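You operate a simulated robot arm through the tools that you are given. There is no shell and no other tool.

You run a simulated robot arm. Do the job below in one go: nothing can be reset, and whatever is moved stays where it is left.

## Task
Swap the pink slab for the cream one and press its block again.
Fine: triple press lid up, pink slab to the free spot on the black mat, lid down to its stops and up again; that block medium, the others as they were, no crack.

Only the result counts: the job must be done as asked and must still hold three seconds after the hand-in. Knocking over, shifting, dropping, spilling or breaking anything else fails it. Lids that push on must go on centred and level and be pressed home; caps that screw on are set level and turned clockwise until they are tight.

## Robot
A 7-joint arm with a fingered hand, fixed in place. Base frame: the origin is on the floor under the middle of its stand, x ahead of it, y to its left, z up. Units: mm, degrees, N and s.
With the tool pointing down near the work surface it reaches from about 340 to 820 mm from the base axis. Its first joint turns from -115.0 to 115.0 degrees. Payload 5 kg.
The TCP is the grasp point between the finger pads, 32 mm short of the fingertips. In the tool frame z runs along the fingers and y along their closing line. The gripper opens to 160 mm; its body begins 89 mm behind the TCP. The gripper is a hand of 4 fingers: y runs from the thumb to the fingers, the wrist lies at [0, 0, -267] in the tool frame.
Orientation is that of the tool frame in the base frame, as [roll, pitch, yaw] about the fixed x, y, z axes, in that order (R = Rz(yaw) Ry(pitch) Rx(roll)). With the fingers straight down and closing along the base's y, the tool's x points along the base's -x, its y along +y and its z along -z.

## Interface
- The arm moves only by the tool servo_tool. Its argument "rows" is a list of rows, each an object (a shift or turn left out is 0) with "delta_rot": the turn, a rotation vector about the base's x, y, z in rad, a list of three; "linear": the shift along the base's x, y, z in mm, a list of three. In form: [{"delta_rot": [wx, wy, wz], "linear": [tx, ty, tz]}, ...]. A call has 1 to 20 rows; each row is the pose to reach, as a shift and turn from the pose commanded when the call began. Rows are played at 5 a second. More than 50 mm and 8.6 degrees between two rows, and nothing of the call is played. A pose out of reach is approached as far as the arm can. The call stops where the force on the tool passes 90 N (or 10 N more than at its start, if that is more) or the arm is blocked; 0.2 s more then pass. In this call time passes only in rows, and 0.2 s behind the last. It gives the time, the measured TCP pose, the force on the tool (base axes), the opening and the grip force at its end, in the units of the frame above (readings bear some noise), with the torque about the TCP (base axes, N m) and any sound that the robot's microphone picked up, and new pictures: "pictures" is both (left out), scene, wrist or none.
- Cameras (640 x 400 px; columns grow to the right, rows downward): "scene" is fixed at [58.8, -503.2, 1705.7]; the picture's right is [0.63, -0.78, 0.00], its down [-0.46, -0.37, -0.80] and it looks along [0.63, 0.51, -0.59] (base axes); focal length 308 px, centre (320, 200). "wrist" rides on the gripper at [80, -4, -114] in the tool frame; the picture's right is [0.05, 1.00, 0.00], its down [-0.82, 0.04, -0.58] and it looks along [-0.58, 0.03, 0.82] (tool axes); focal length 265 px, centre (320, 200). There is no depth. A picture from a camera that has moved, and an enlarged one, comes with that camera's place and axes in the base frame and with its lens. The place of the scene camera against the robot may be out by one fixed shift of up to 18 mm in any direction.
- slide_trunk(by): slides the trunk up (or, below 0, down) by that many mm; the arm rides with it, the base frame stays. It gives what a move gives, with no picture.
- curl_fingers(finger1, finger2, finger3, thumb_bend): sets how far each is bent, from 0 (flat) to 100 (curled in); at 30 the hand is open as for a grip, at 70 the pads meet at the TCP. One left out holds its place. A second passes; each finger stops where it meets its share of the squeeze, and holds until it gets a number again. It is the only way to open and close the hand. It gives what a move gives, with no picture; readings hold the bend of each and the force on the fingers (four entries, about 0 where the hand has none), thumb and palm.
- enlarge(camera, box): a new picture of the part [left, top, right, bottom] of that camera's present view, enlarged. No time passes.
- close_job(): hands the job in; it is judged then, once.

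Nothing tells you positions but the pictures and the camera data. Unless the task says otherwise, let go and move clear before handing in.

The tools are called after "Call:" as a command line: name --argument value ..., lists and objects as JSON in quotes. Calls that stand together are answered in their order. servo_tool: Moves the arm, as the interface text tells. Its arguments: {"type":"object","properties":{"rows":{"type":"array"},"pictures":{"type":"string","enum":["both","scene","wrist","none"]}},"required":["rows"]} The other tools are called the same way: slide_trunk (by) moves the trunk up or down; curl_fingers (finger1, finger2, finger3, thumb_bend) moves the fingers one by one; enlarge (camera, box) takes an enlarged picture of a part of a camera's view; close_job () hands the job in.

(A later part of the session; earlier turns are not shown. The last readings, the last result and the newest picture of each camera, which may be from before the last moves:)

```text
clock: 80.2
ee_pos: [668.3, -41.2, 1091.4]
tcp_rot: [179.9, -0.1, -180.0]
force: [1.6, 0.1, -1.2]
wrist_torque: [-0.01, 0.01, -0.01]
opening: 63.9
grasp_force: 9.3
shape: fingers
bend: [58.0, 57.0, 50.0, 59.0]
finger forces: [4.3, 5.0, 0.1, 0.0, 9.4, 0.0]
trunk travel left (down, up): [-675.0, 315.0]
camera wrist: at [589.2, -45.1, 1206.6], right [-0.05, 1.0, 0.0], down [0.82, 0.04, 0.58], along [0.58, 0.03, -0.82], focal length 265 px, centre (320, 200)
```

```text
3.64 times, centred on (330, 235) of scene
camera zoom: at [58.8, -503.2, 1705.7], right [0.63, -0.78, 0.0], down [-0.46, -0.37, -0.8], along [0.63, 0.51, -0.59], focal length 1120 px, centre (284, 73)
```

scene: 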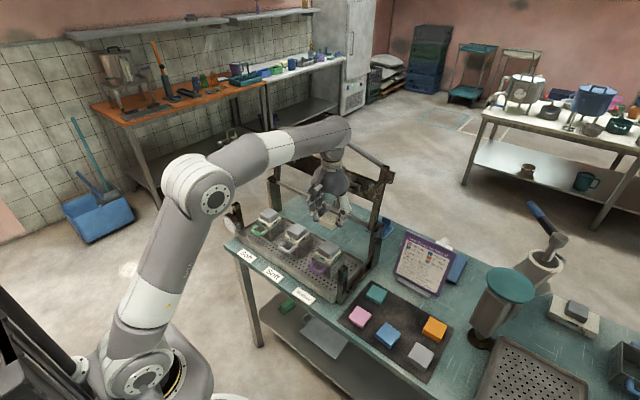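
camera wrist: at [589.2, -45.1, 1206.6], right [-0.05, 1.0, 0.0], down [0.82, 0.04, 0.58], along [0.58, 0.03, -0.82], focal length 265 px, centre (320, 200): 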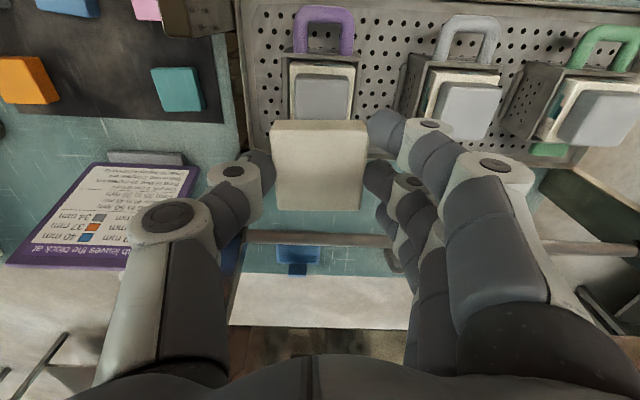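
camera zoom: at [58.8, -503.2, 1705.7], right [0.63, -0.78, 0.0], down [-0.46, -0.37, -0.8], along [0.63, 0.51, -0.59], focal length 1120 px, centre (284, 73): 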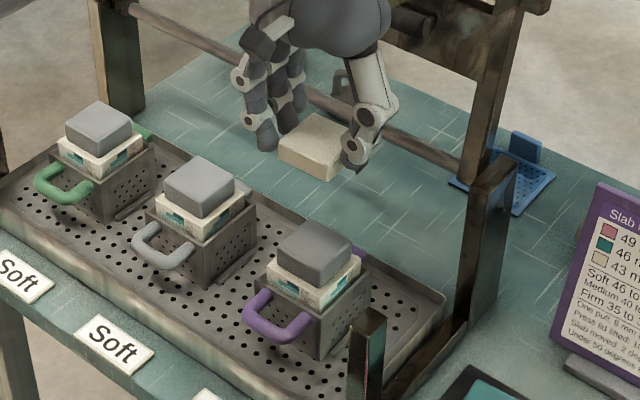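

Follower centre is about (665, −40). Fine-correcting by about 2 mm and lowering cream to just above it.

Call:
servo_tool --rows '[{"linear": [-1, 1, -10]}, {"linear": [-2.3, 1.8, -30]}, {"linear": [-2.3, 1.8, -55]}, {"linear": [-2.3, 1.8, -75]}, {"linear": [-2.3, 1.8, -90]}, {"linear": [-2.3, 1.8, -98]}, {"linear": [-2.3, 1.8, -98]}]' --pictures "both"

Call:
enlarge --camera "scene" --box '[310, 210, 365, 270]'

Call:
enlarge --camera "wrist" --box '[220, 60, 460, 240]'

```text
clock: 81.8
ee_pos: [666.8, -38.1, 993.3]
tcp_rot: [179.9, -0.2, -179.9]
force: [0.2, 0.3, -0.3]
wrist_torque: [0.01, 0.0, -0.02]
opening: 64.3
grasp_force: 8.5
shape: fingers
bend: [58.0, 57.0, 50.0, 59.0]
finger forces: [4.5, 5.0, 0.1, 0.0, 9.3, 0.0]
trunk travel left (down, up): [-675.0, 315.0]
camera wrist: at [587.8, -42.5, 1108.7], right [-0.05, 1.0, 0.0], down [0.82, 0.04, 0.58], along [0.57, 0.03, -0.82], focal length 265 px, centre (320, 200)
```

scene: 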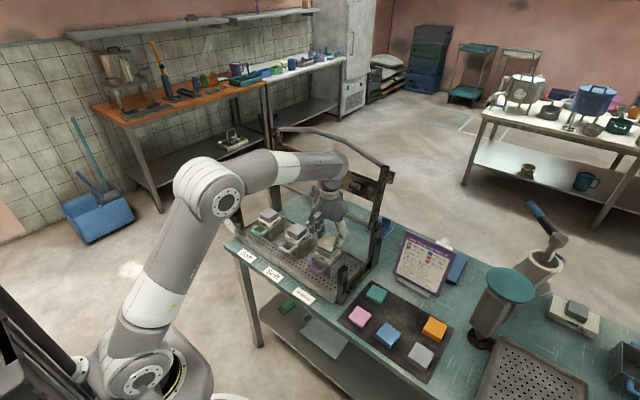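
wrist: 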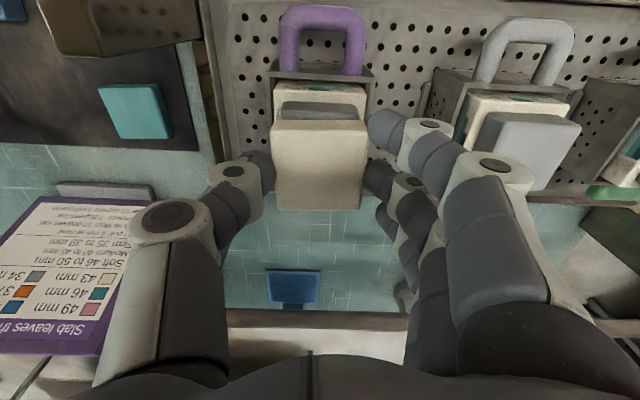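

```text
6.67 times, centred on (338, 240) of scene
camera zoom: at [58.8, -503.2, 1705.7], right [0.63, -0.78, 0.0], down [-0.46, -0.37, -0.8], along [0.63, 0.51, -0.59], focal length 2053 px, centre (203, -67)
```

zoom: 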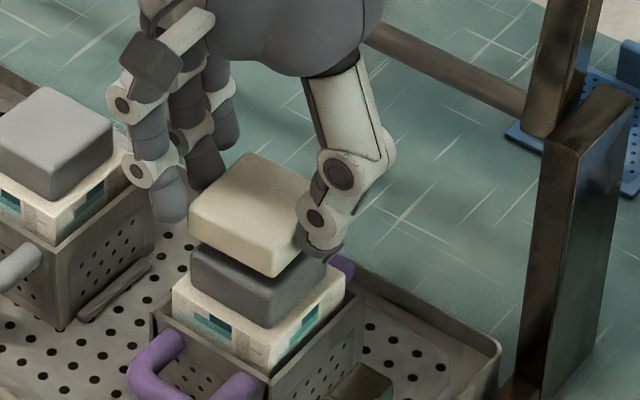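

```text
2.22 times, centred on (340, 150) of wrist
camera zoom: at [587.8, -42.5, 1108.7], right [-0.05, 1.0, 0.0], down [0.82, 0.04, 0.58], along [0.57, 0.03, -0.82], focal length 590 px, centre (276, 311)
```

zoom: 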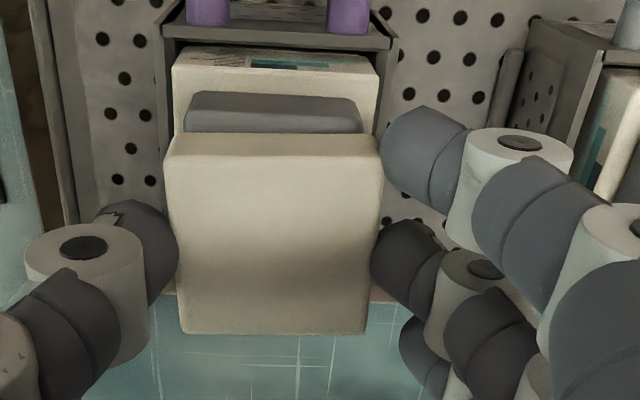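

Call:
servo_tool --rows '[{"linear": [-1, -1, -3]}, {"linear": [-1, -1, -6]}, {"linear": [-1, -1, -6]}]' --pictures "none"

Call:
servo_tool --rows '[{"linear": [0, 0, -1.5]}, {"linear": [0, 0, -1.5]}]' --pictures "none"

Call:
enlarge --camera "scene" --box '[310, 210, 365, 270]'

```text
clock: 82.6
ee_pos: [665.2, -39.6, 986.2]
tcp_rot: [179.9, -0.1, 180.0]
force: [0.1, 0.3, -0.1]
wrist_torque: [0.01, 0.04, 0.0]
opening: 64.2
grasp_force: 9.4
shape: fingers
bend: [58.0, 57.0, 50.0, 59.0]
finger forces: [4.4, 5.1, 0.1, 0.1, 9.3, 0.1]
trunk travel left (down, up): [-675.0, 315.0]
```

```text
clock: 83.2
ee_pos: [663.7, -40.7, 985.2]
tcp_rot: [180.0, -0.2, -180.0]
force: [-0.3, -0.2, -0.3]
wrist_torque: [-0.03, -0.03, 0.0]
opening: 63.9
grasp_force: 8.5
shape: fingers
bend: [58.0, 57.0, 50.0, 59.0]
finger forces: [4.4, 5.0, 0.1, 0.1, 9.2, 0.0]
trunk travel left (down, up): [-675.0, 315.0]
```

```text
6.67 times, centred on (338, 240) of scene
camera zoom: at [58.8, -503.2, 1705.7], right [0.63, -0.78, 0.0], down [-0.46, -0.37, -0.8], along [0.63, 0.51, -0.59], focal length 2053 px, centre (203, -67)
```

zoom: 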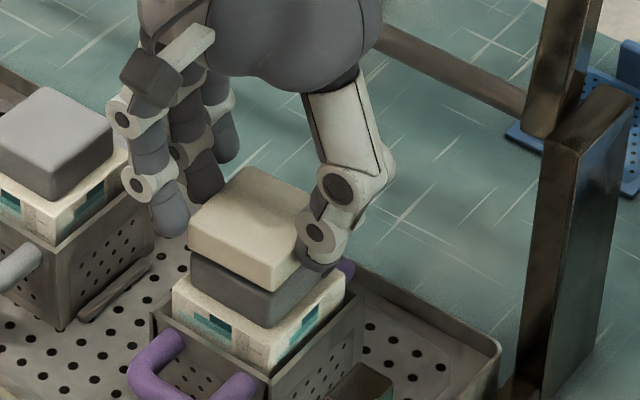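

Call:
servo_tool --rows '[{"linear": [0, 0, -1]}, {"linear": [0, 0, -1]}]' --pictures "none"

Call:
servo_tool --rows '[{"linear": [0, 0, -1]}, {"linear": [0, 0, -1]}]' --pictures "none"

```text
clock: 83.8
ee_pos: [665.1, -39.6, 983.7]
tcp_rot: [179.9, 0.0, 180.0]
force: [-0.3, 0.0, 0.3]
wrist_torque: [-0.02, -0.02, -0.01]
opening: 64.4
grasp_force: 8.7
shape: fingers
bend: [58.0, 57.0, 50.0, 59.0]
finger forces: [4.4, 5.0, 0.0, 0.0, 9.3, 0.1]
trunk travel left (down, up): [-675.0, 315.0]
```

```text
clock: 84.4
ee_pos: [665.0, -39.5, 983.7]
tcp_rot: [179.9, -0.1, -179.9]
force: [1.5, -0.6, -0.2]
wrist_torque: [0.0, 0.01, 0.02]
opening: 64.3
grasp_force: 9.2
shape: fingers
bend: [58.0, 57.0, 50.0, 59.0]
finger forces: [4.3, 5.1, 0.0, 0.0, 9.3, 0.0]
trunk travel left (down, up): [-675.0, 315.0]
```

Call:
servo_tool --rows '[{"linear": [0, 0, -1]}, {"linear": [0, 0, -1]}]' --pictures "none"

Call:
enlarge --camera "scene" --box '[310, 210, 365, 270]'

```text
clock: 85.0
ee_pos: [664.8, -40.0, 981.9]
tcp_rot: [179.9, -0.1, 179.9]
force: [0.8, -0.1, 0.4]
wrist_torque: [-0.01, -0.02, 0.04]
opening: 64.2
grasp_force: 10.1
shape: fingers
bend: [58.0, 57.0, 50.0, 59.0]
finger forces: [4.4, 5.1, 0.0, 0.0, 9.5, 0.0]
trunk travel left (down, up): [-675.0, 315.0]
```

```text
6.67 times, centred on (338, 240) of scene
camera zoom: at [58.8, -503.2, 1705.7], right [0.63, -0.78, 0.0], down [-0.46, -0.37, -0.8], along [0.63, 0.51, -0.59], focal length 2053 px, centre (203, -67)
```

zoom: 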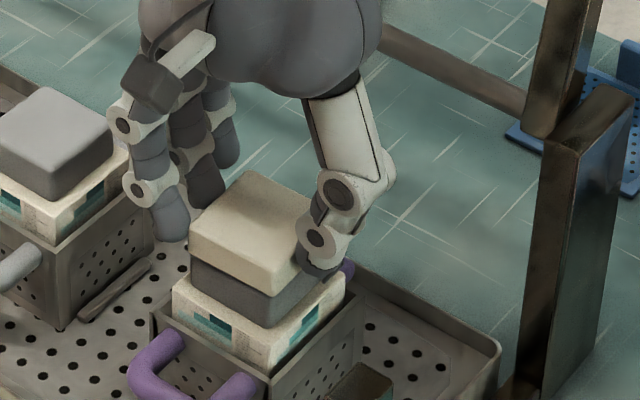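

Call:
servo_tool --rows '[{"linear": [0, 0, -1]}, {"linear": [0, 0, -1]}]' --pictures "none"

```text
clock: 85.6
ee_pos: [664.8, -39.0, 980.1]
tcp_rot: [179.9, -0.1, -179.9]
force: [0.1, -1.0, 3.9]
wrist_torque: [-0.04, -0.01, -0.02]
opening: 64.0
grasp_force: 10.0
shape: fingers
bend: [58.0, 57.0, 50.0, 59.0]
finger forces: [4.4, 5.3, 0.0, 0.0, 10.1, 0.1]
trunk travel left (down, up): [-675.0, 315.0]
```

Contact with the follower is felt (about 4 N). Releasing cream gently.

Call:
curl_fingers --finger1 54 --finger2 54 --finger3 50 --thumb_bend 53

Call:
enlarge --camera "scene" --box '[310, 210, 365, 270]'

Call:
enlarge --camera "wrist" --box '[220, 60, 460, 240]'

```text
clock: 86.6
ee_pos: [664.6, -40.0, 981.9]
tcp_rot: [179.9, -0.2, 180.0]
force: [-0.7, -0.1, -0.1]
wrist_torque: [0.0, 0.04, -0.04]
opening: 76.9
grasp_force: 0.1
shape: fingers
bend: [54.0, 54.0, 50.0, 53.0]
finger forces: [0.0, 0.0, 0.1, 0.0, 0.0, 0.0]
trunk travel left (down, up): [-675.0, 315.0]
```

```text
6.67 times, centred on (338, 240) of scene
camera zoom: at [58.8, -503.2, 1705.7], right [0.63, -0.78, 0.0], down [-0.46, -0.37, -0.8], along [0.63, 0.51, -0.59], focal length 2053 px, centre (203, -67)
```

zoom: 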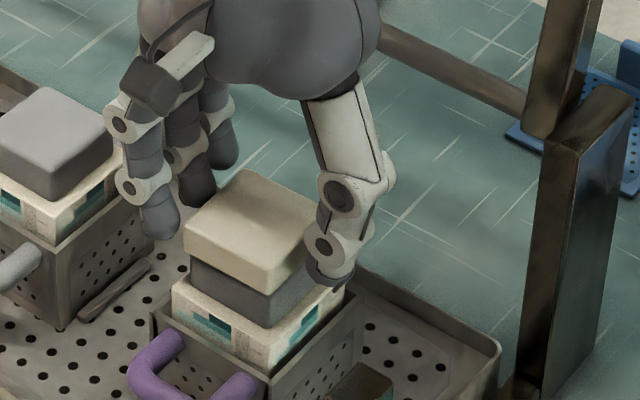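

```text
2.22 times, centred on (340, 150) of wrist
camera zoom: at [585.3, -44.1, 1096.9], right [-0.05, 1.0, 0.0], down [0.82, 0.04, 0.58], along [0.57, 0.03, -0.82], focal length 590 px, centre (276, 311)
```

zoom: 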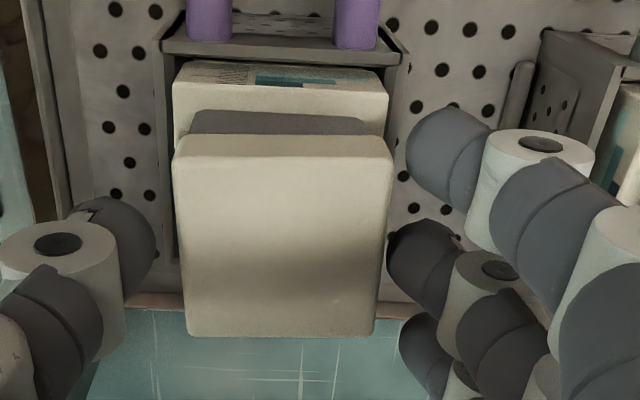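

Cream rests on the follower within about 2 mm of centre and is released. Rising straight up and checking everything.

Call:
servo_tool --rows '[{"linear": [0, 0, 8]}, {"linear": [0, 0, 20]}, {"linear": [0, 0, 40]}, {"linear": [0, 0, 70]}, {"linear": [0, 0, 100]}, {"linear": [-10, 0, 130]}, {"linear": [-25, 0, 160]}, {"linear": [-40, 0, 190]}, {"linear": [-60, 0, 215]}, {"linear": [-60, 0, 215]}]' --pictures "both"

Call:
enlarge --camera "scene" --box '[215, 180, 375, 310]'

Call:
enlarge --camera "wrist" --box '[270, 50, 450, 170]'

Call:
enlarge --camera "scene" --box '[220, 200, 260, 245]'

```text
clock: 88.8
ee_pos: [604.4, -41.0, 1195.2]
tcp_rot: [179.9, -0.2, -179.9]
force: [-0.3, 0.8, -0.2]
wrist_torque: [-0.01, 0.0, -0.03]
opening: 76.9
grasp_force: 0.1
shape: fingers
bend: [54.0, 54.0, 50.0, 53.0]
finger forces: [0.1, 0.0, 0.1, 0.1, 0.1, 0.0]
trunk travel left (down, up): [-675.0, 315.0]
camera wrist: at [524.2, -45.7, 1311.7], right [-0.05, 1.0, 0.0], down [0.82, 0.04, 0.58], along [0.57, 0.03, -0.82], focal length 265 px, centre (320, 200)
```

scene: 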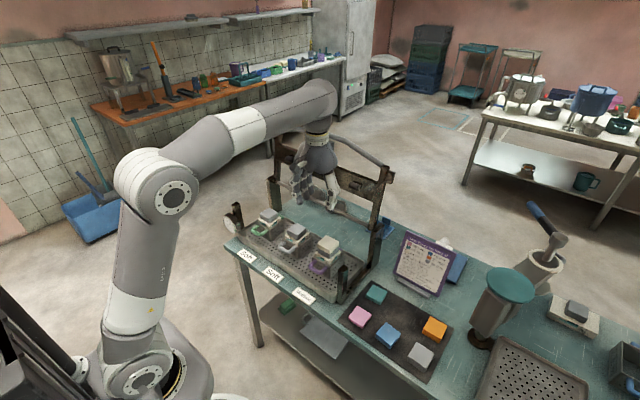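
wrist: 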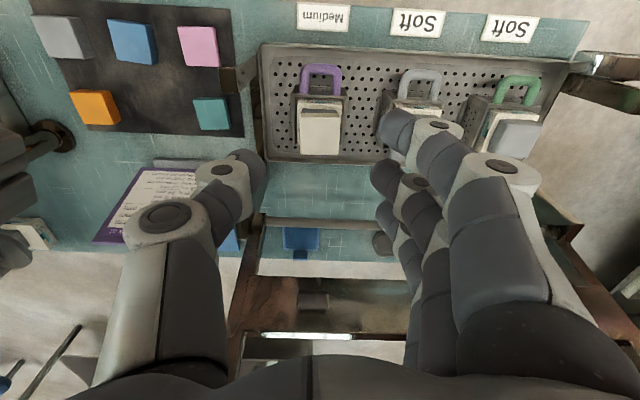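

```text
3.08 times, centred on (295, 245) of scene
camera zoom: at [58.8, -503.2, 1705.7], right [0.63, -0.78, 0.0], down [-0.46, -0.37, -0.8], along [0.63, 0.51, -0.59], focal length 947 px, centre (397, 62)
```

zoom: 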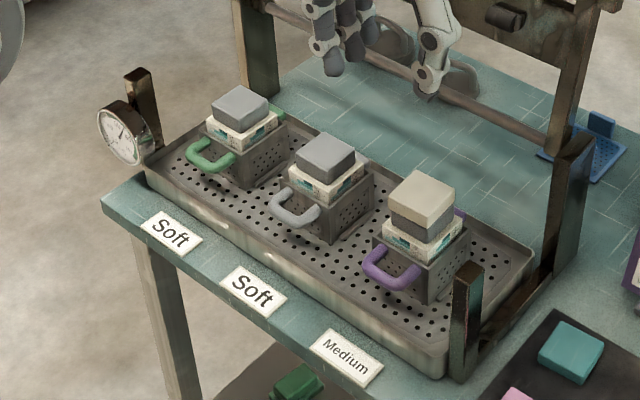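

```text
3.33 times, centred on (360, 110) of wrist
camera zoom: at [524.2, -45.7, 1311.7], right [-0.05, 1.0, 0.0], down [0.82, 0.04, 0.58], along [0.57, 0.03, -0.82], focal length 885 px, centre (187, 500)
```

zoom: 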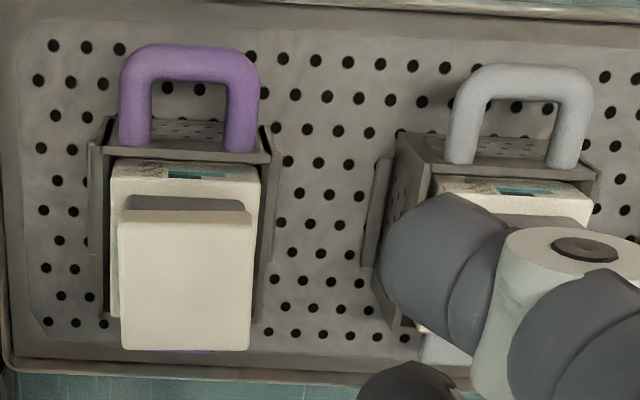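

```text
8.89 times, centred on (240, 222) of scene
camera zoom: at [58.8, -503.2, 1705.7], right [0.63, -0.78, 0.0], down [-0.46, -0.37, -0.8], along [0.63, 0.51, -0.59], focal length 2737 px, centre (1031, 0)
```

zoom: 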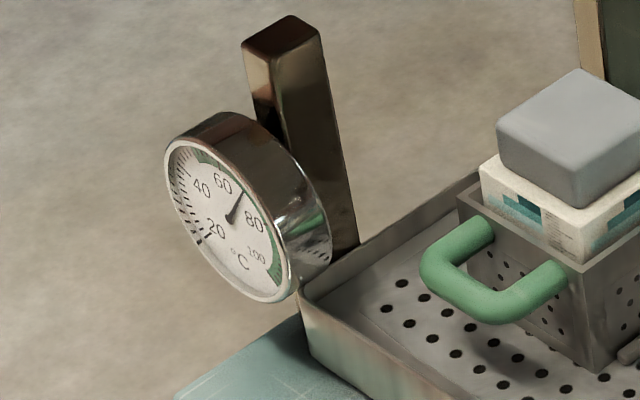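

All slabs are where they should be and the gauge reads about 66–68 °C. Now I'll go back to the lid handle the way I left it: quarter turn, then forward tilt.

Call:
curl_fingers --finger1 30 --finger2 30 --finger3 30 --thumb_bend 55

Call:
servo_tool --rows '[{"delta_rot": [0, 0, -0.1428], "linear": [0, 15, 5]}, {"delta_rot": [0, 0, -0.2856], "linear": [0, 30, 12]}, {"delta_rot": [0, 0, -0.4284], "linear": [0, 45, 12]}, {"delta_rot": [0, 0, -0.5712], "linear": [0, 60, 12]}, {"delta_rot": [0, 0, -0.714], "linear": [0, 75, 12]}, {"delta_rot": [0, 0, -0.8568], "linear": [0, 90, 12]}, {"delta_rot": [0, 0, -0.9996], "linear": [0, 105, 12]}, {"delta_rot": [0, 0, -1.1424], "linear": [0, 120, 12]}, {"delta_rot": [0, 0, -1.2852], "linear": [0, 135, 12]}, {"delta_rot": [0, 0, -1.428], "linear": [0, 148, 12]}, {"delta_rot": [0, 0, -1.5708], "linear": [-4, 148, 12]}, {"delta_rot": [0, 0, -1.5708], "linear": [-4, 148, 12]}]' --pictures "none"

Call:
servo_tool --rows '[{"delta_rot": [0, -0.123, 0], "linear": [8, 0, 20]}, {"delta_rot": [0, -0.246, 0], "linear": [28, 0, 40]}, {"delta_rot": [0, -0.369, 0], "linear": [56, 0, 65]}, {"delta_rot": [0, -0.492, 0], "linear": [84, 0, 90]}, {"delta_rot": [0, -0.615, 0], "linear": [112, 0, 110]}, {"delta_rot": [0, -0.738, 0], "linear": [140, 0, 120]}, {"delta_rot": [0, -0.738, 0], "linear": [166, 0, 120]}, {"delta_rot": [0, -0.738, 0], "linear": [166, 0, 120]}]' --pictures "both"

```text
clock: 89.8
ee_pos: [602.8, -40.8, 1196.6]
tcp_rot: [180.0, -0.1, 180.0]
force: [-0.1, 0.1, -0.3]
wrist_torque: [0.0, -0.03, 0.03]
opening: 121.1
grasp_force: 0.0
shape: fingers
bend: [30.0, 30.0, 30.0, 55.0]
finger forces: [0.0, 0.0, 0.0, 0.0, 0.0, 0.0]
trunk travel left (down, up): [-675.0, 315.0]
```

```text
clock: 92.4
ee_pos: [599.9, 108.0, 1207.3]
tcp_rot: [179.9, -0.1, 89.8]
force: [-0.8, -0.5, 0.2]
wrist_torque: [-0.05, -0.02, 0.01]
opening: 120.8
grasp_force: 0.1
shape: fingers
bend: [30.0, 30.0, 30.0, 55.0]
finger forces: [0.0, 0.0, 0.0, 0.0, 0.0, 0.1]
trunk travel left (down, up): [-675.0, 315.0]
```

```text
clock: 94.2
ee_pos: [766.3, 108.9, 1326.6]
tcp_rot: [137.6, -0.1, 90.0]
force: [0.4, -0.1, -0.4]
wrist_torque: [0.02, 0.01, -0.03]
opening: 120.9
grasp_force: 0.1
shape: fingers
bend: [30.0, 30.0, 30.0, 55.0]
finger forces: [0.1, 0.1, 0.0, 0.1, 0.1, 0.0]
trunk travel left (down, up): [-675.0, 315.0]
camera wrist: at [687.3, 188.7, 1411.3], right [0.74, 0.05, 0.67], down [-0.36, -0.82, 0.45], along [0.57, -0.57, -0.58], focal length 265 px, centre (320, 200)
```

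scene: 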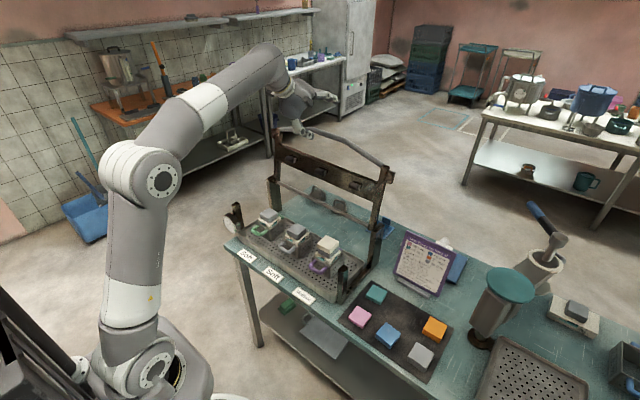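
wrist: 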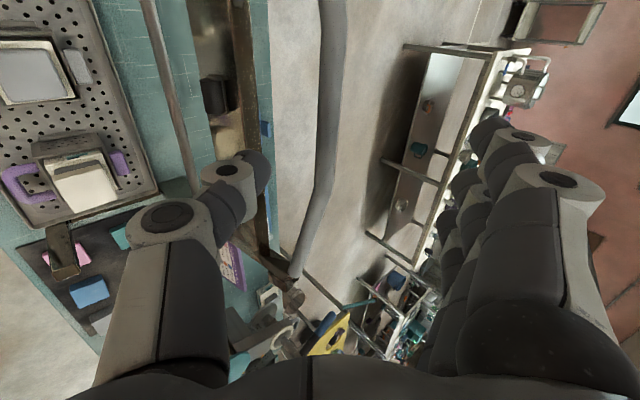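

Same clear pose as when I left it. Sliding the open hand back over the bar.

Call:
servo_tool --rows '[{"linear": [16, 0, -19]}, {"linear": [33, 0, -37]}, {"linear": [46, 0, -52]}, {"linear": [60, 0, -67]}, {"linear": [73, 0, -81]}, {"linear": [87, 0, -96]}, {"linear": [100, 0, -111]}, {"linear": [100, 0, -111]}]' --pictures "wrist"

```text
clock: 96.0
ee_pos: [864.9, 107.4, 1216.6]
tcp_rot: [137.6, -0.1, 90.1]
force: [0.4, 0.4, -0.5]
wrist_torque: [-0.03, -0.05, -0.01]
opening: 121.0
grasp_force: 0.1
shape: fingers
bend: [30.0, 30.0, 30.0, 55.0]
finger forces: [0.1, 0.1, 0.0, 0.0, 0.0, 0.0]
trunk travel left (down, up): [-675.0, 315.0]
camera wrist: at [786.4, 188.9, 1299.5], right [0.74, 0.05, 0.67], down [-0.36, -0.82, 0.45], along [0.57, -0.57, -0.58], focal length 265 px, centre (320, 200)
```

wrist: 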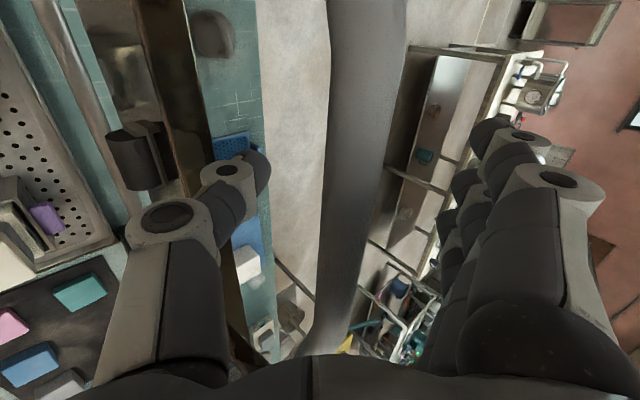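

The bar is between thumb and fingers. Closing the hand around it.

Call:
curl_fingers --finger1 78 --finger2 76 --finger3 78 --thumb_bend 74

Call:
servo_tool --rows '[{"linear": [0, 0, 0]}]' --pictures "both"

```text
clock: 97.0
ee_pos: [866.2, 109.9, 1217.0]
tcp_rot: [137.4, 0.0, 90.1]
force: [-0.6, 0.5, -0.9]
wrist_torque: [0.0, 0.0, -0.01]
opening: 16.4
grasp_force: 0.1
shape: fingers
bend: [78.0, 71.0, 78.0, 74.0]
finger forces: [0.1, 0.0, 0.0, 0.0, 0.1, 0.0]
trunk travel left (down, up): [-675.0, 315.0]
```

```text
clock: 97.4
ee_pos: [865.0, 107.6, 1217.3]
tcp_rot: [137.5, 0.0, 90.1]
force: [-0.1, -0.2, -0.5]
wrist_torque: [-0.05, 0.0, 0.03]
opening: 15.7
grasp_force: 0.1
shape: fingers
bend: [78.0, 71.0, 78.0, 74.0]
finger forces: [0.1, 0.1, 0.0, 0.0, 0.0, 0.0]
trunk travel left (down, up): [-675.0, 315.0]
camera wrist: at [786.5, 189.0, 1299.3], right [0.74, 0.05, 0.67], down [-0.36, -0.82, 0.45], along [0.57, -0.57, -0.58], focal length 265 px, centre (320, 200)
```

scene: 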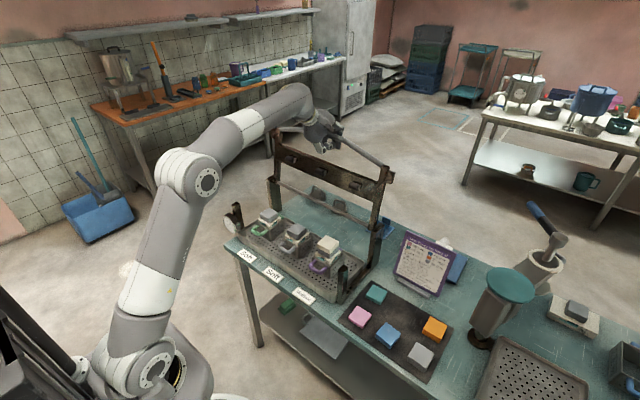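
wrist: 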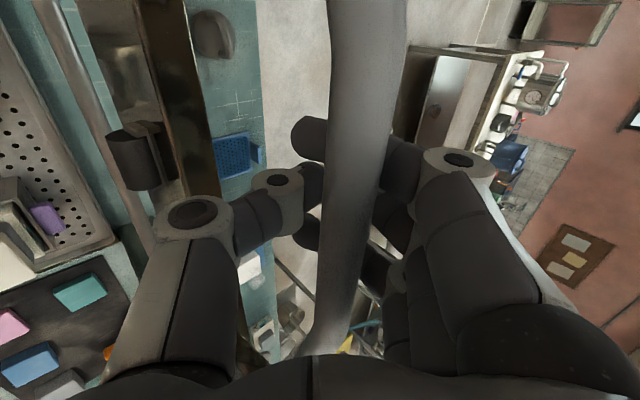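

The bar is caged. Pulling gently toward the robot to bring the lid back past vertical.

Call:
servo_tool --rows '[{"linear": [-10, 0, 1]}, {"linear": [-20, 0, 2]}, {"linear": [-30, 0, 3]}, {"linear": [-40, 0, 3]}, {"linear": [-40, 0, 3]}]' --pictures "both"

```text
clock: 98.6
ee_pos: [826.1, 108.7, 1219.0]
tcp_rot: [137.7, -0.1, 90.1]
force: [2.1, -0.1, -0.7]
wrist_torque: [0.02, 0.0, 0.05]
opening: 16.0
grasp_force: 0.2
shape: fingers
bend: [78.0, 71.0, 78.0, 74.0]
finger forces: [0.3, 0.0, 0.3, 0.1, 0.1, 0.0]
trunk travel left (down, up): [-675.0, 315.0]
camera wrist: at [748.1, 188.4, 1302.4], right [0.74, 0.05, 0.67], down [-0.36, -0.82, 0.45], along [0.57, -0.57, -0.58], focal length 265 px, centre (320, 200)
```

scene: 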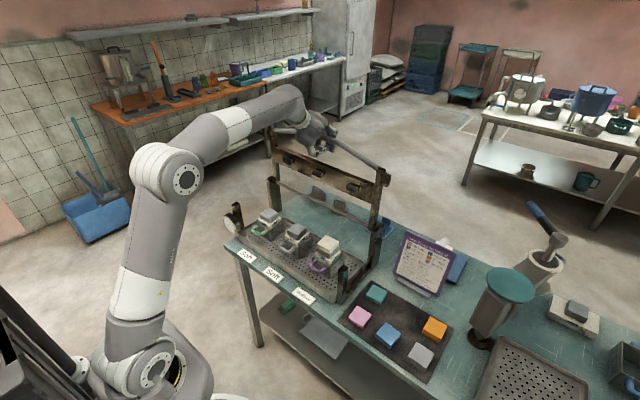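
wrist: 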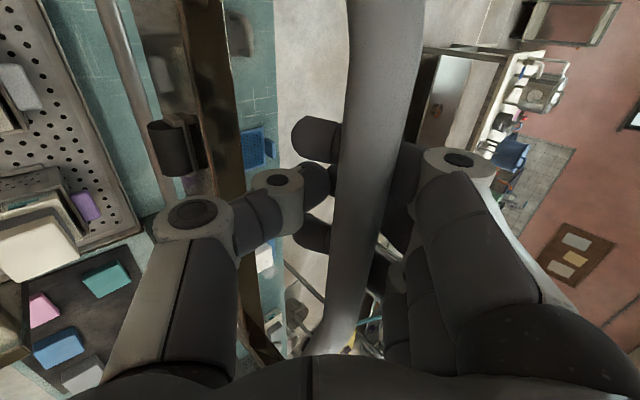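

The lid is coming back. Continuing slowly past vertical, retracing the lifting path.

Call:
servo_tool --rows '[{"linear": [-8, 0, 6]}, {"linear": [-16, 0, 12]}, {"linear": [-23.5, 0, 17]}, {"linear": [-35, 0, 17.5]}, {"linear": [-46, 0, 17]}, {"linear": [-58, 0, 15.5]}, {"linear": [-70, 0, 13.7]}, {"linear": [-70, 0, 13.7]}]' --pictures "both"

```text
clock: 100.4
ee_pos: [757.2, 109.3, 1231.8]
tcp_rot: [137.7, 0.0, 90.2]
force: [-0.4, 0.7, -7.7]
wrist_torque: [-0.03, -0.21, -0.02]
opening: 16.3
grasp_force: 3.4
shape: fingers
bend: [78.0, 72.0, 78.0, 74.0]
finger forces: [0.0, 0.0, 0.0, 0.0, 7.4, 0.0]
trunk travel left (down, up): [-675.0, 315.0]
camera wrist: at [678.2, 188.9, 1314.8], right [0.74, 0.05, 0.67], down [-0.36, -0.82, 0.46], along [0.57, -0.58, -0.58], focal length 265 px, centre (320, 200)
```

scene: 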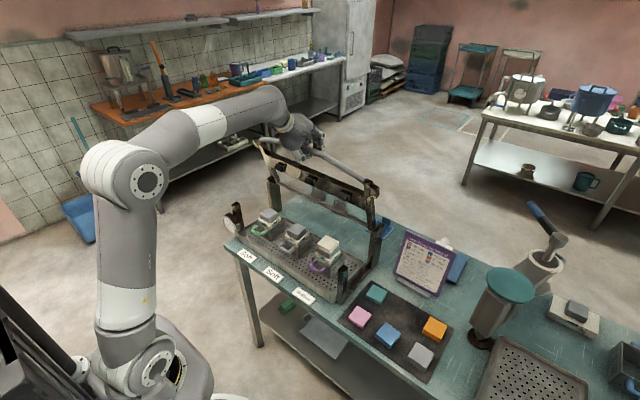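
wrist: 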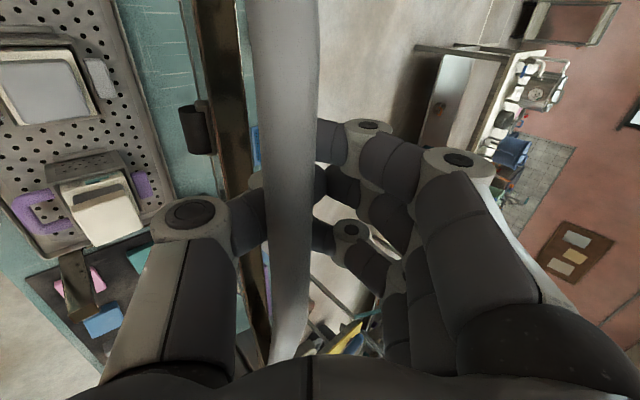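

The thumb is now supporting the lid at about 75°. Lowering along the arc to about 60°, then turning the hand upright around the bar.

Call:
servo_tool --rows '[{"linear": [-10, 0, -3.5]}, {"linear": [-19.7, 0, -7.7]}, {"linear": [-33, 0, -12.9]}, {"linear": [-45.9, 0, -18.8]}, {"linear": [-54.4, 0, -23.1]}, {"linear": [-62.7, 0, -27.7]}, {"linear": [-62.7, 0, -27.7]}]' --pictures "wrist"

```text
clock: 102.0
ee_pos: [694.0, 107.8, 1206.0]
tcp_rot: [137.7, 0.0, 90.1]
force: [0.9, 1.9, -11.1]
wrist_torque: [0.0, -0.35, -0.06]
opening: 16.7
grasp_force: 5.3
shape: fingers
bend: [78.0, 73.0, 78.0, 73.0]
finger forces: [0.0, 0.0, 0.0, 0.1, 10.4, 0.0]
trunk travel left (down, up): [-675.0, 315.0]
camera wrist: at [615.7, 188.6, 1288.8], right [0.74, 0.05, 0.67], down [-0.36, -0.82, 0.45], along [0.57, -0.58, -0.58], focal length 265 px, centre (320, 200)
```

wrist: 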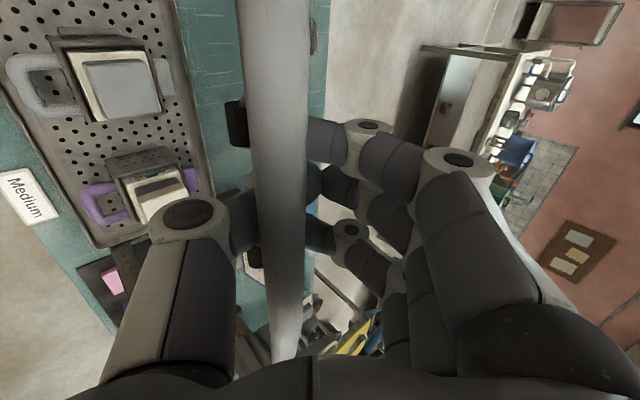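

Call:
servo_tool --rows '[{"delta_rot": [0, 0.123, 0], "linear": [-2, 0, -3]}, {"delta_rot": [0, 0.246, 0], "linear": [-4.5, 0, -6]}, {"delta_rot": [0, 0.369, 0], "linear": [-7.5, 0, -8.5]}, {"delta_rot": [0, 0.492, 0], "linear": [-10.5, 0, -11]}, {"delta_rot": [0, 0.615, 0], "linear": [-13.5, 0, -13]}, {"delta_rot": [0, 0.738, 0], "linear": [-16.2, 0, -14.8]}, {"delta_rot": [0, 0.738, 0], "linear": [-16.2, 0, -14.8]}]' --pictures "both"

Call:
enlarge --camera "scene" --box '[220, 110, 400, 290]'

```text
clock: 103.6
ee_pos: [677.4, 108.2, 1192.0]
tcp_rot: [179.9, -0.1, 90.2]
force: [-3.0, -1.6, -3.3]
wrist_torque: [0.03, -0.1, 0.03]
opening: 16.9
grasp_force: 2.4
shape: fingers
bend: [78.0, 73.0, 78.0, 72.0]
finger forces: [0.0, 0.0, 0.1, 0.1, 5.0, 0.1]
trunk travel left (down, up): [-675.0, 315.0]
camera wrist: at [673.9, 188.3, 1307.4], right [1.0, 0.05, 0.0], down [0.04, -0.82, 0.58], along [0.03, -0.58, -0.82], focal length 265 px, centre (320, 200)
```

scene: 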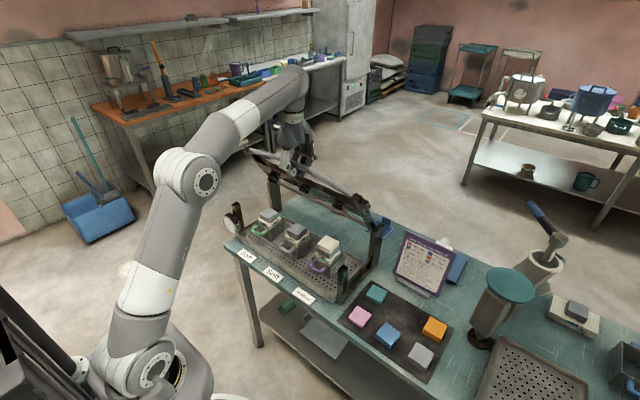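
wrist: 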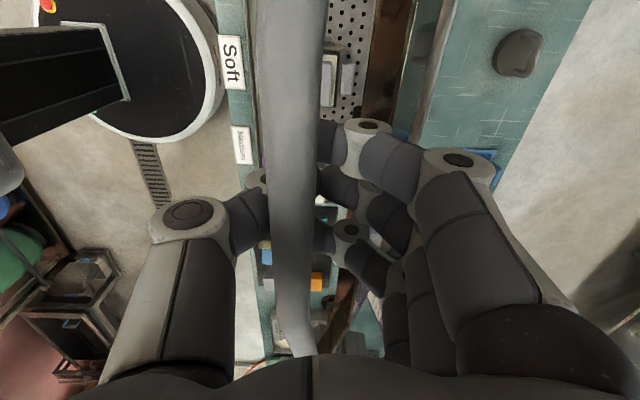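

```text
2.22 times, centred on (310, 200) of scene
camera zoom: at [58.8, -503.2, 1705.7], right [0.63, -0.78, 0.0], down [-0.46, -0.37, -0.8], along [0.63, 0.51, -0.59], focal length 684 px, centre (342, 200)
```

zoom: 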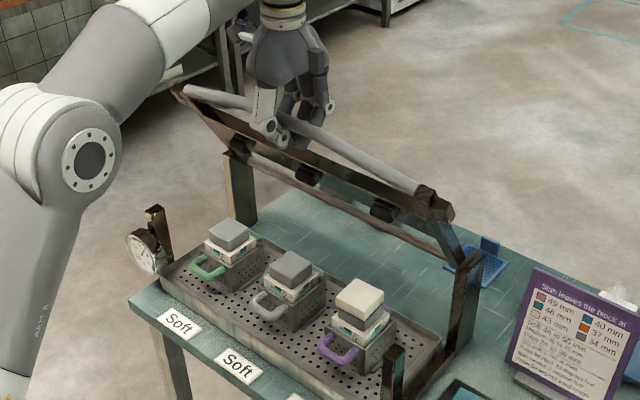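

The lid hangs safely in the upright hand at about 60°. Lowering along the arc to about 30°.

Call:
servo_tool --rows '[{"linear": [-10.2, 0, -6.2]}, {"linear": [-20, 0, -12.8]}, {"linear": [-29.6, 0, -19.8]}, {"linear": [-38.8, 0, -27.2]}, {"linear": [-47.8, 0, -35.1]}, {"linear": [-56.3, 0, -43.3]}, {"linear": [-64.5, 0, -51.8]}, {"linear": [-72.4, 0, -60.8]}, {"linear": [-79.8, 0, -70]}, {"linear": [-86.8, 0, -79.6]}, {"linear": [-93.4, 0, -89.5]}, {"linear": [-99.6, 0, -99.6]}, {"linear": [-99.6, 0, -99.6]}]' --pictures "wrist"

Call:
enlarge --camera "scene" --box '[220, 140, 400, 310]'

```text
clock: 106.4
ee_pos: [577.4, 109.5, 1091.4]
tcp_rot: [-180.0, -0.1, 90.0]
force: [-3.8, -0.2, -7.2]
wrist_torque: [0.0, -0.24, 0.01]
opening: 17.0
grasp_force: 3.7
shape: fingers
bend: [78.0, 74.0, 78.0, 72.0]
finger forces: [0.1, 0.1, 0.0, 0.0, 7.2, 0.0]
trunk travel left (down, up): [-675.0, 315.0]
camera wrist: at [573.7, 188.4, 1206.7], right [1.0, 0.05, 0.0], down [0.04, -0.82, 0.58], along [0.03, -0.58, -0.82], focal length 265 px, centre (320, 200)
```

wrist: 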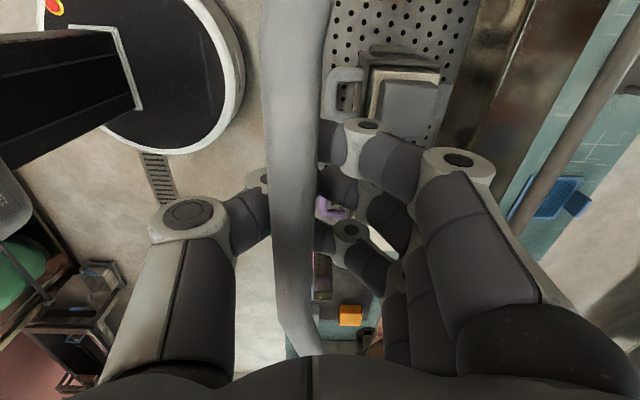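

```text
2.35 times, centred on (310, 225) of scene
camera zoom: at [58.8, -503.2, 1705.7], right [0.63, -0.78, 0.0], down [-0.46, -0.37, -0.8], along [0.63, 0.51, -0.59], focal length 724 px, centre (344, 141)
```

zoom: 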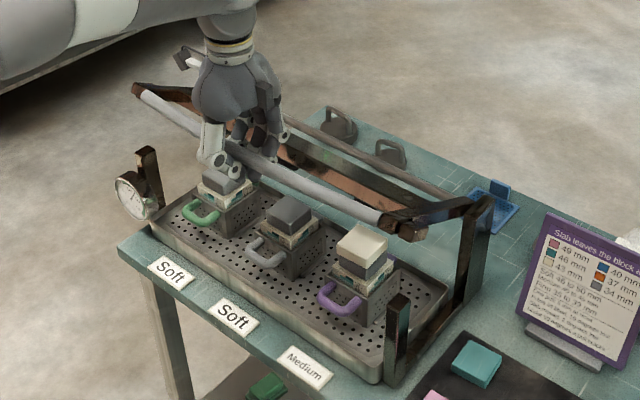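

Call:
servo_tool --rows '[{"linear": [-5.5, 0, -10.5]}, {"linear": [-10.9, 0, -21]}, {"linear": [-15.6, 0, -32]}, {"linear": [-20, 0, -43]}, {"linear": [-23.8, 0, -54]}, {"linear": [-27.1, 0, -65.6]}, {"linear": [-29.8, 0, -77]}, {"linear": [-32.3, 0, -88.8]}, {"linear": [-33.8, 0, -98.1]}, {"linear": [-33.8, 0, -98.1]}]' --pictures "both"

Call:
enlarge --camera "scene" --box '[220, 170, 390, 310]'

```text
clock: 108.6
ee_pos: [542.7, 107.8, 993.1]
tcp_rot: [180.0, -0.1, 90.0]
force: [-2.1, -0.4, -8.0]
wrist_torque: [-0.01, -0.2, 0.01]
opening: 16.9
grasp_force: 3.7
shape: fingers
bend: [78.0, 74.0, 78.0, 72.0]
finger forces: [0.0, 0.0, 0.1, 0.0, 7.4, 0.1]
trunk travel left (down, up): [-675.0, 315.0]
camera wrist: at [540.5, 188.1, 1108.5], right [1.0, 0.05, 0.0], down [0.04, -0.82, 0.58], along [0.03, -0.58, -0.82], focal length 265 px, centre (320, 200)
```

scene: 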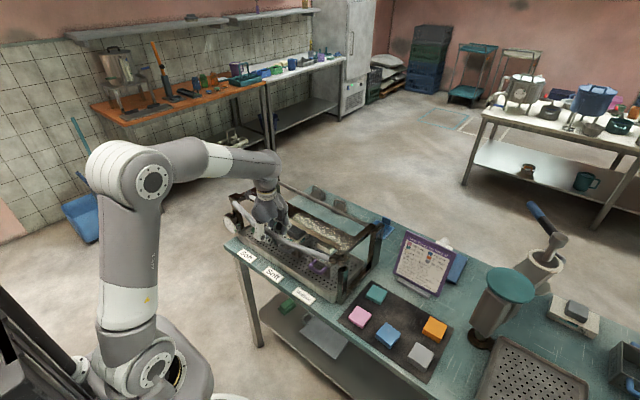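
wrist: 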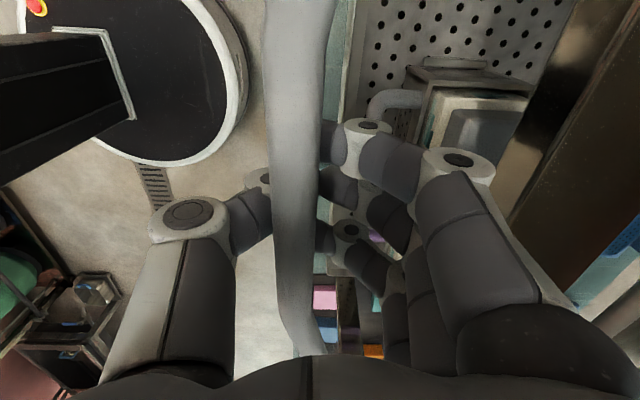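

```text
2.86 times, centred on (305, 240) of scene
camera zoom: at [58.8, -503.2, 1705.7], right [0.63, -0.78, 0.0], down [-0.46, -0.37, -0.8], along [0.63, 0.51, -0.59], focal length 880 px, centre (363, 86)
```

zoom: 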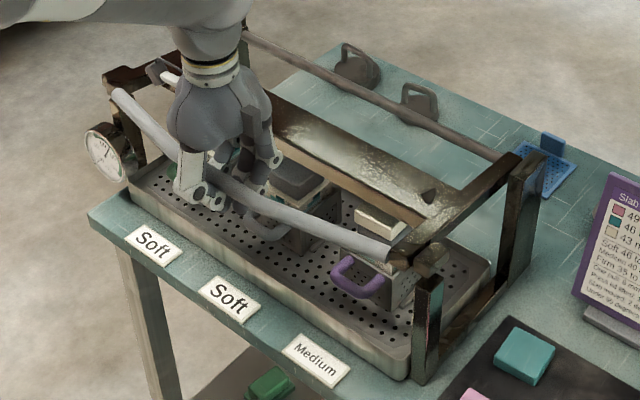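

Lid is nearly down (about 8°). Lowering in small steps to feel it touch the cream slab.

Call:
servo_tool --rows '[{"linear": [-0.3, 0, -3]}, {"linear": [-0.6, 0, -6]}, {"linear": [-0.9, 0, -9]}, {"linear": [-1.2, 0, -12]}, {"linear": [-1.2, 0, -12]}]' --pictures "none"

Call:
servo_tool --rows '[{"linear": [-0.2, 0, -2]}, {"linear": [-0.4, 0, -4]}, {"linear": [-0.4, 0, -4]}]' --pictures "none"

```text
clock: 109.8
ee_pos: [543.2, 108.0, 980.9]
tcp_rot: [-179.9, -0.1, 90.0]
force: [-4.8, -2.2, -9.0]
wrist_torque: [0.03, -0.24, 0.04]
opening: 17.0
grasp_force: 4.7
shape: fingers
bend: [78.0, 74.0, 78.0, 72.0]
finger forces: [0.0, 0.0, 0.1, 0.1, 8.5, 0.0]
trunk travel left (down, up): [-675.0, 315.0]
```

```text
clock: 110.6
ee_pos: [540.6, 108.0, 977.1]
tcp_rot: [179.9, -0.1, 89.9]
force: [-2.7, -2.5, -8.9]
wrist_torque: [0.03, -0.21, 0.03]
opening: 17.0
grasp_force: 3.7
shape: fingers
bend: [78.0, 74.0, 78.0, 72.0]
finger forces: [0.0, 0.0, 0.0, 0.0, 7.5, 0.0]
trunk travel left (down, up): [-675.0, 315.0]
```

Call:
servo_tool --rows '[{"linear": [-0.1, 0, -2]}, {"linear": [-0.2, 0, -4]}, {"linear": [-0.2, 0, -4]}]' --pictures "none"

Call:
servo_tool --rows '[{"linear": [-0.1, 0, -2]}, {"linear": [-0.2, 0, -4]}, {"linear": [-0.2, 0, -4]}]' --pictures "wrist"

Call:
enlarge --camera "scene" --box '[300, 215, 370, 285]'

```text
clock: 111.4
ee_pos: [542.1, 107.4, 973.3]
tcp_rot: [-179.9, 0.0, 90.0]
force: [-1.9, -0.6, -8.7]
wrist_torque: [0.01, -0.11, 0.04]
opening: 17.0
grasp_force: 2.8
shape: fingers
bend: [78.0, 74.0, 78.0, 72.0]
finger forces: [0.1, 0.0, 0.0, 0.0, 6.4, 0.0]
trunk travel left (down, up): [-675.0, 315.0]
```

```text
clock: 112.2
ee_pos: [541.0, 107.6, 970.8]
tcp_rot: [-179.9, -0.1, 90.1]
force: [-3.9, 0.8, -8.9]
wrist_torque: [0.01, -0.23, 0.02]
opening: 17.0
grasp_force: 4.2
shape: fingers
bend: [78.0, 74.0, 78.0, 72.0]
finger forces: [0.0, 0.0, 0.0, 0.1, 8.1, 0.0]
trunk travel left (down, up): [-675.0, 315.0]
camera wrist: at [538.8, 188.2, 1085.5], right [1.0, 0.05, 0.0], down [0.04, -0.82, 0.58], along [0.03, -0.58, -0.82], focal length 265 px, centre (320, 200)
```

wrist: 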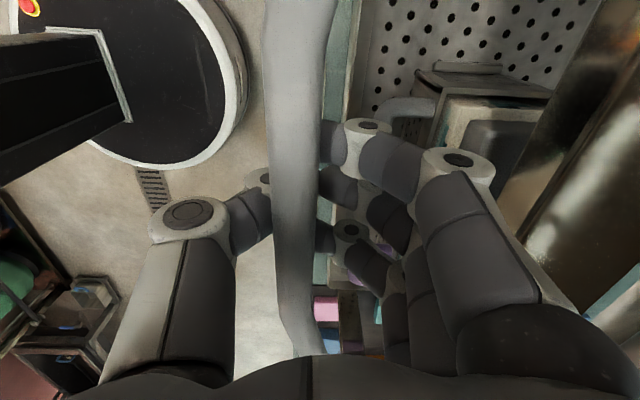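

```text
5.71 times, centred on (335, 250) of scene
camera zoom: at [58.8, -503.2, 1705.7], right [0.63, -0.78, 0.0], down [-0.46, -0.37, -0.8], along [0.63, 0.51, -0.59], focal length 1760 px, centre (234, -86)
```

zoom: 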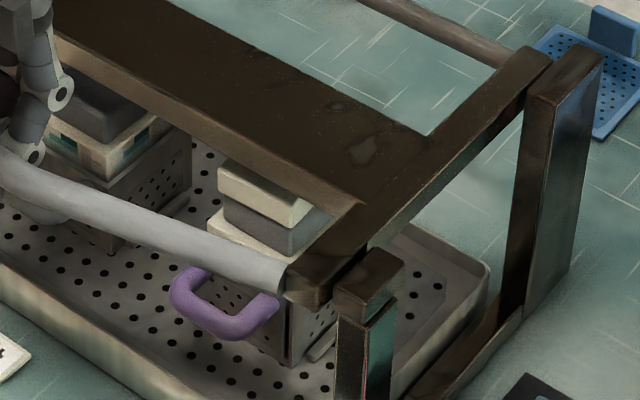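

Call:
servo_tool --rows '[{"linear": [0, 0, -2]}, {"linear": [0, 0, -4]}, {"linear": [0, 0, -4]}]' --pictures "none"

Call:
servo_tool --rows '[{"linear": [0, 0, -2]}, {"linear": [0, 0, -4]}, {"linear": [0, 0, -4]}]' --pictures "none"

Call:
enlarge --camera "scene" --box '[300, 215, 370, 285]'

```text
clock: 113.0
ee_pos: [542.3, 108.1, 965.8]
tcp_rot: [179.8, -0.2, 90.1]
force: [-3.8, 0.6, -5.8]
wrist_torque: [-0.02, -0.15, 0.0]
opening: 17.2
grasp_force: 3.1
shape: fingers
bend: [78.0, 74.0, 78.0, 72.0]
finger forces: [0.0, 0.1, 0.0, 0.0, 6.1, 0.0]
trunk travel left (down, up): [-675.0, 315.0]
```

```text
clock: 113.8
ee_pos: [543.8, 108.2, 961.7]
tcp_rot: [179.9, -0.1, 90.0]
force: [-3.1, -0.3, -0.8]
wrist_torque: [0.02, -0.03, 0.01]
opening: 16.9
grasp_force: 1.2
shape: fingers
bend: [78.0, 74.0, 78.0, 72.0]
finger forces: [0.1, 0.0, 0.1, 0.0, 2.4, 0.0]
trunk travel left (down, up): [-675.0, 315.0]
```

```text
5.71 times, centred on (335, 250) of scene
camera zoom: at [58.8, -503.2, 1705.7], right [0.63, -0.78, 0.0], down [-0.46, -0.37, -0.8], along [0.63, 0.51, -0.59], focal length 1760 px, centre (234, -86)
```

zoom: 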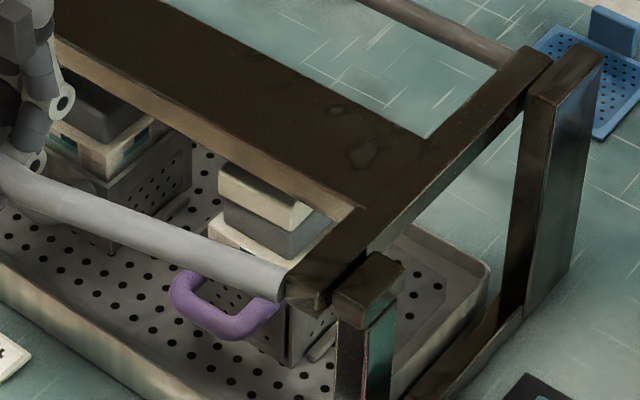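

The lid now rests on the cream slab. Opening the hand and rising clear so I can push the bar down from above.

Call:
curl_fingers --finger1 45 --finger2 45 --finger3 45 --thumb_bend 45

Call:
servo_tool --rows '[{"linear": [-6, 0, 0]}, {"linear": [-12, 0, 5]}, {"linear": [-12, 0, 20]}, {"linear": [-12, 0, 45]}, {"linear": [-12, 0, 80]}, {"linear": [-12, 0, 115]}, {"linear": [-12, 0, 140]}, {"linear": [-12, 0, 140]}]' --pictures "both"

Call:
enlarge --camera "scene" --box '[300, 215, 370, 285]'

```text
clock: 114.8
ee_pos: [542.3, 108.5, 960.4]
tcp_rot: [179.9, -0.1, 89.9]
force: [0.0, -0.4, -0.4]
wrist_torque: [-0.01, 0.0, -0.01]
opening: 110.2
grasp_force: 0.0
shape: fingers
bend: [45.0, 45.0, 45.0, 45.0]
finger forces: [0.1, 0.1, 0.0, 0.1, 0.1, 0.0]
trunk travel left (down, up): [-675.0, 315.0]
```

```text
clock: 116.6
ee_pos: [530.0, 110.0, 1101.5]
tcp_rot: [179.9, -0.2, 90.0]
force: [0.1, -0.4, 0.0]
wrist_torque: [0.0, 0.01, 0.01]
opening: 110.6
grasp_force: 0.1
shape: fingers
bend: [45.0, 45.0, 45.0, 45.0]
finger forces: [0.0, 0.0, 0.0, 0.0, 0.0, 0.0]
trunk travel left (down, up): [-675.0, 315.0]
camera wrist: at [526.7, 190.4, 1217.2], right [1.0, 0.05, 0.0], down [0.04, -0.82, 0.58], along [0.03, -0.57, -0.82], focal length 265 px, centre (320, 200)
```

scene: 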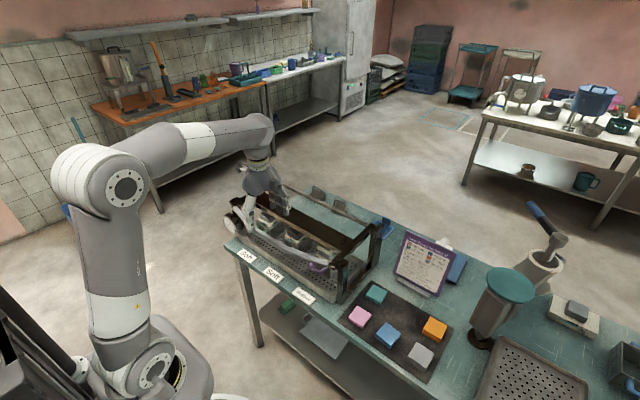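
wrist: 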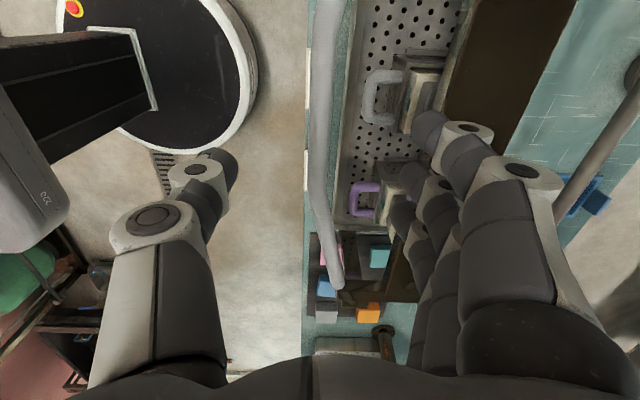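

```text
5.71 times, centred on (335, 250) of scene
camera zoom: at [58.8, -503.2, 1705.7], right [0.63, -0.78, 0.0], down [-0.46, -0.37, -0.8], along [0.63, 0.51, -0.59], focal length 1760 px, centre (234, -86)
```

zoom: 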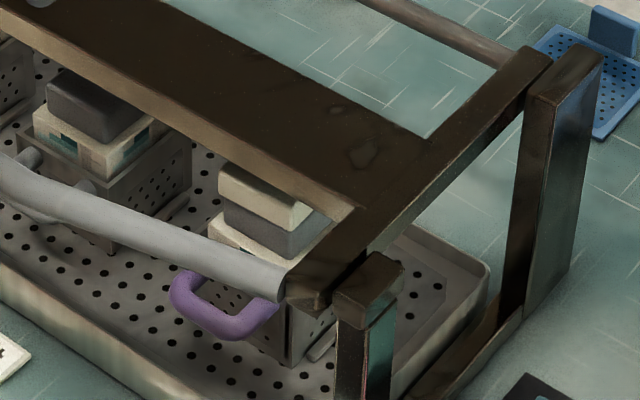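

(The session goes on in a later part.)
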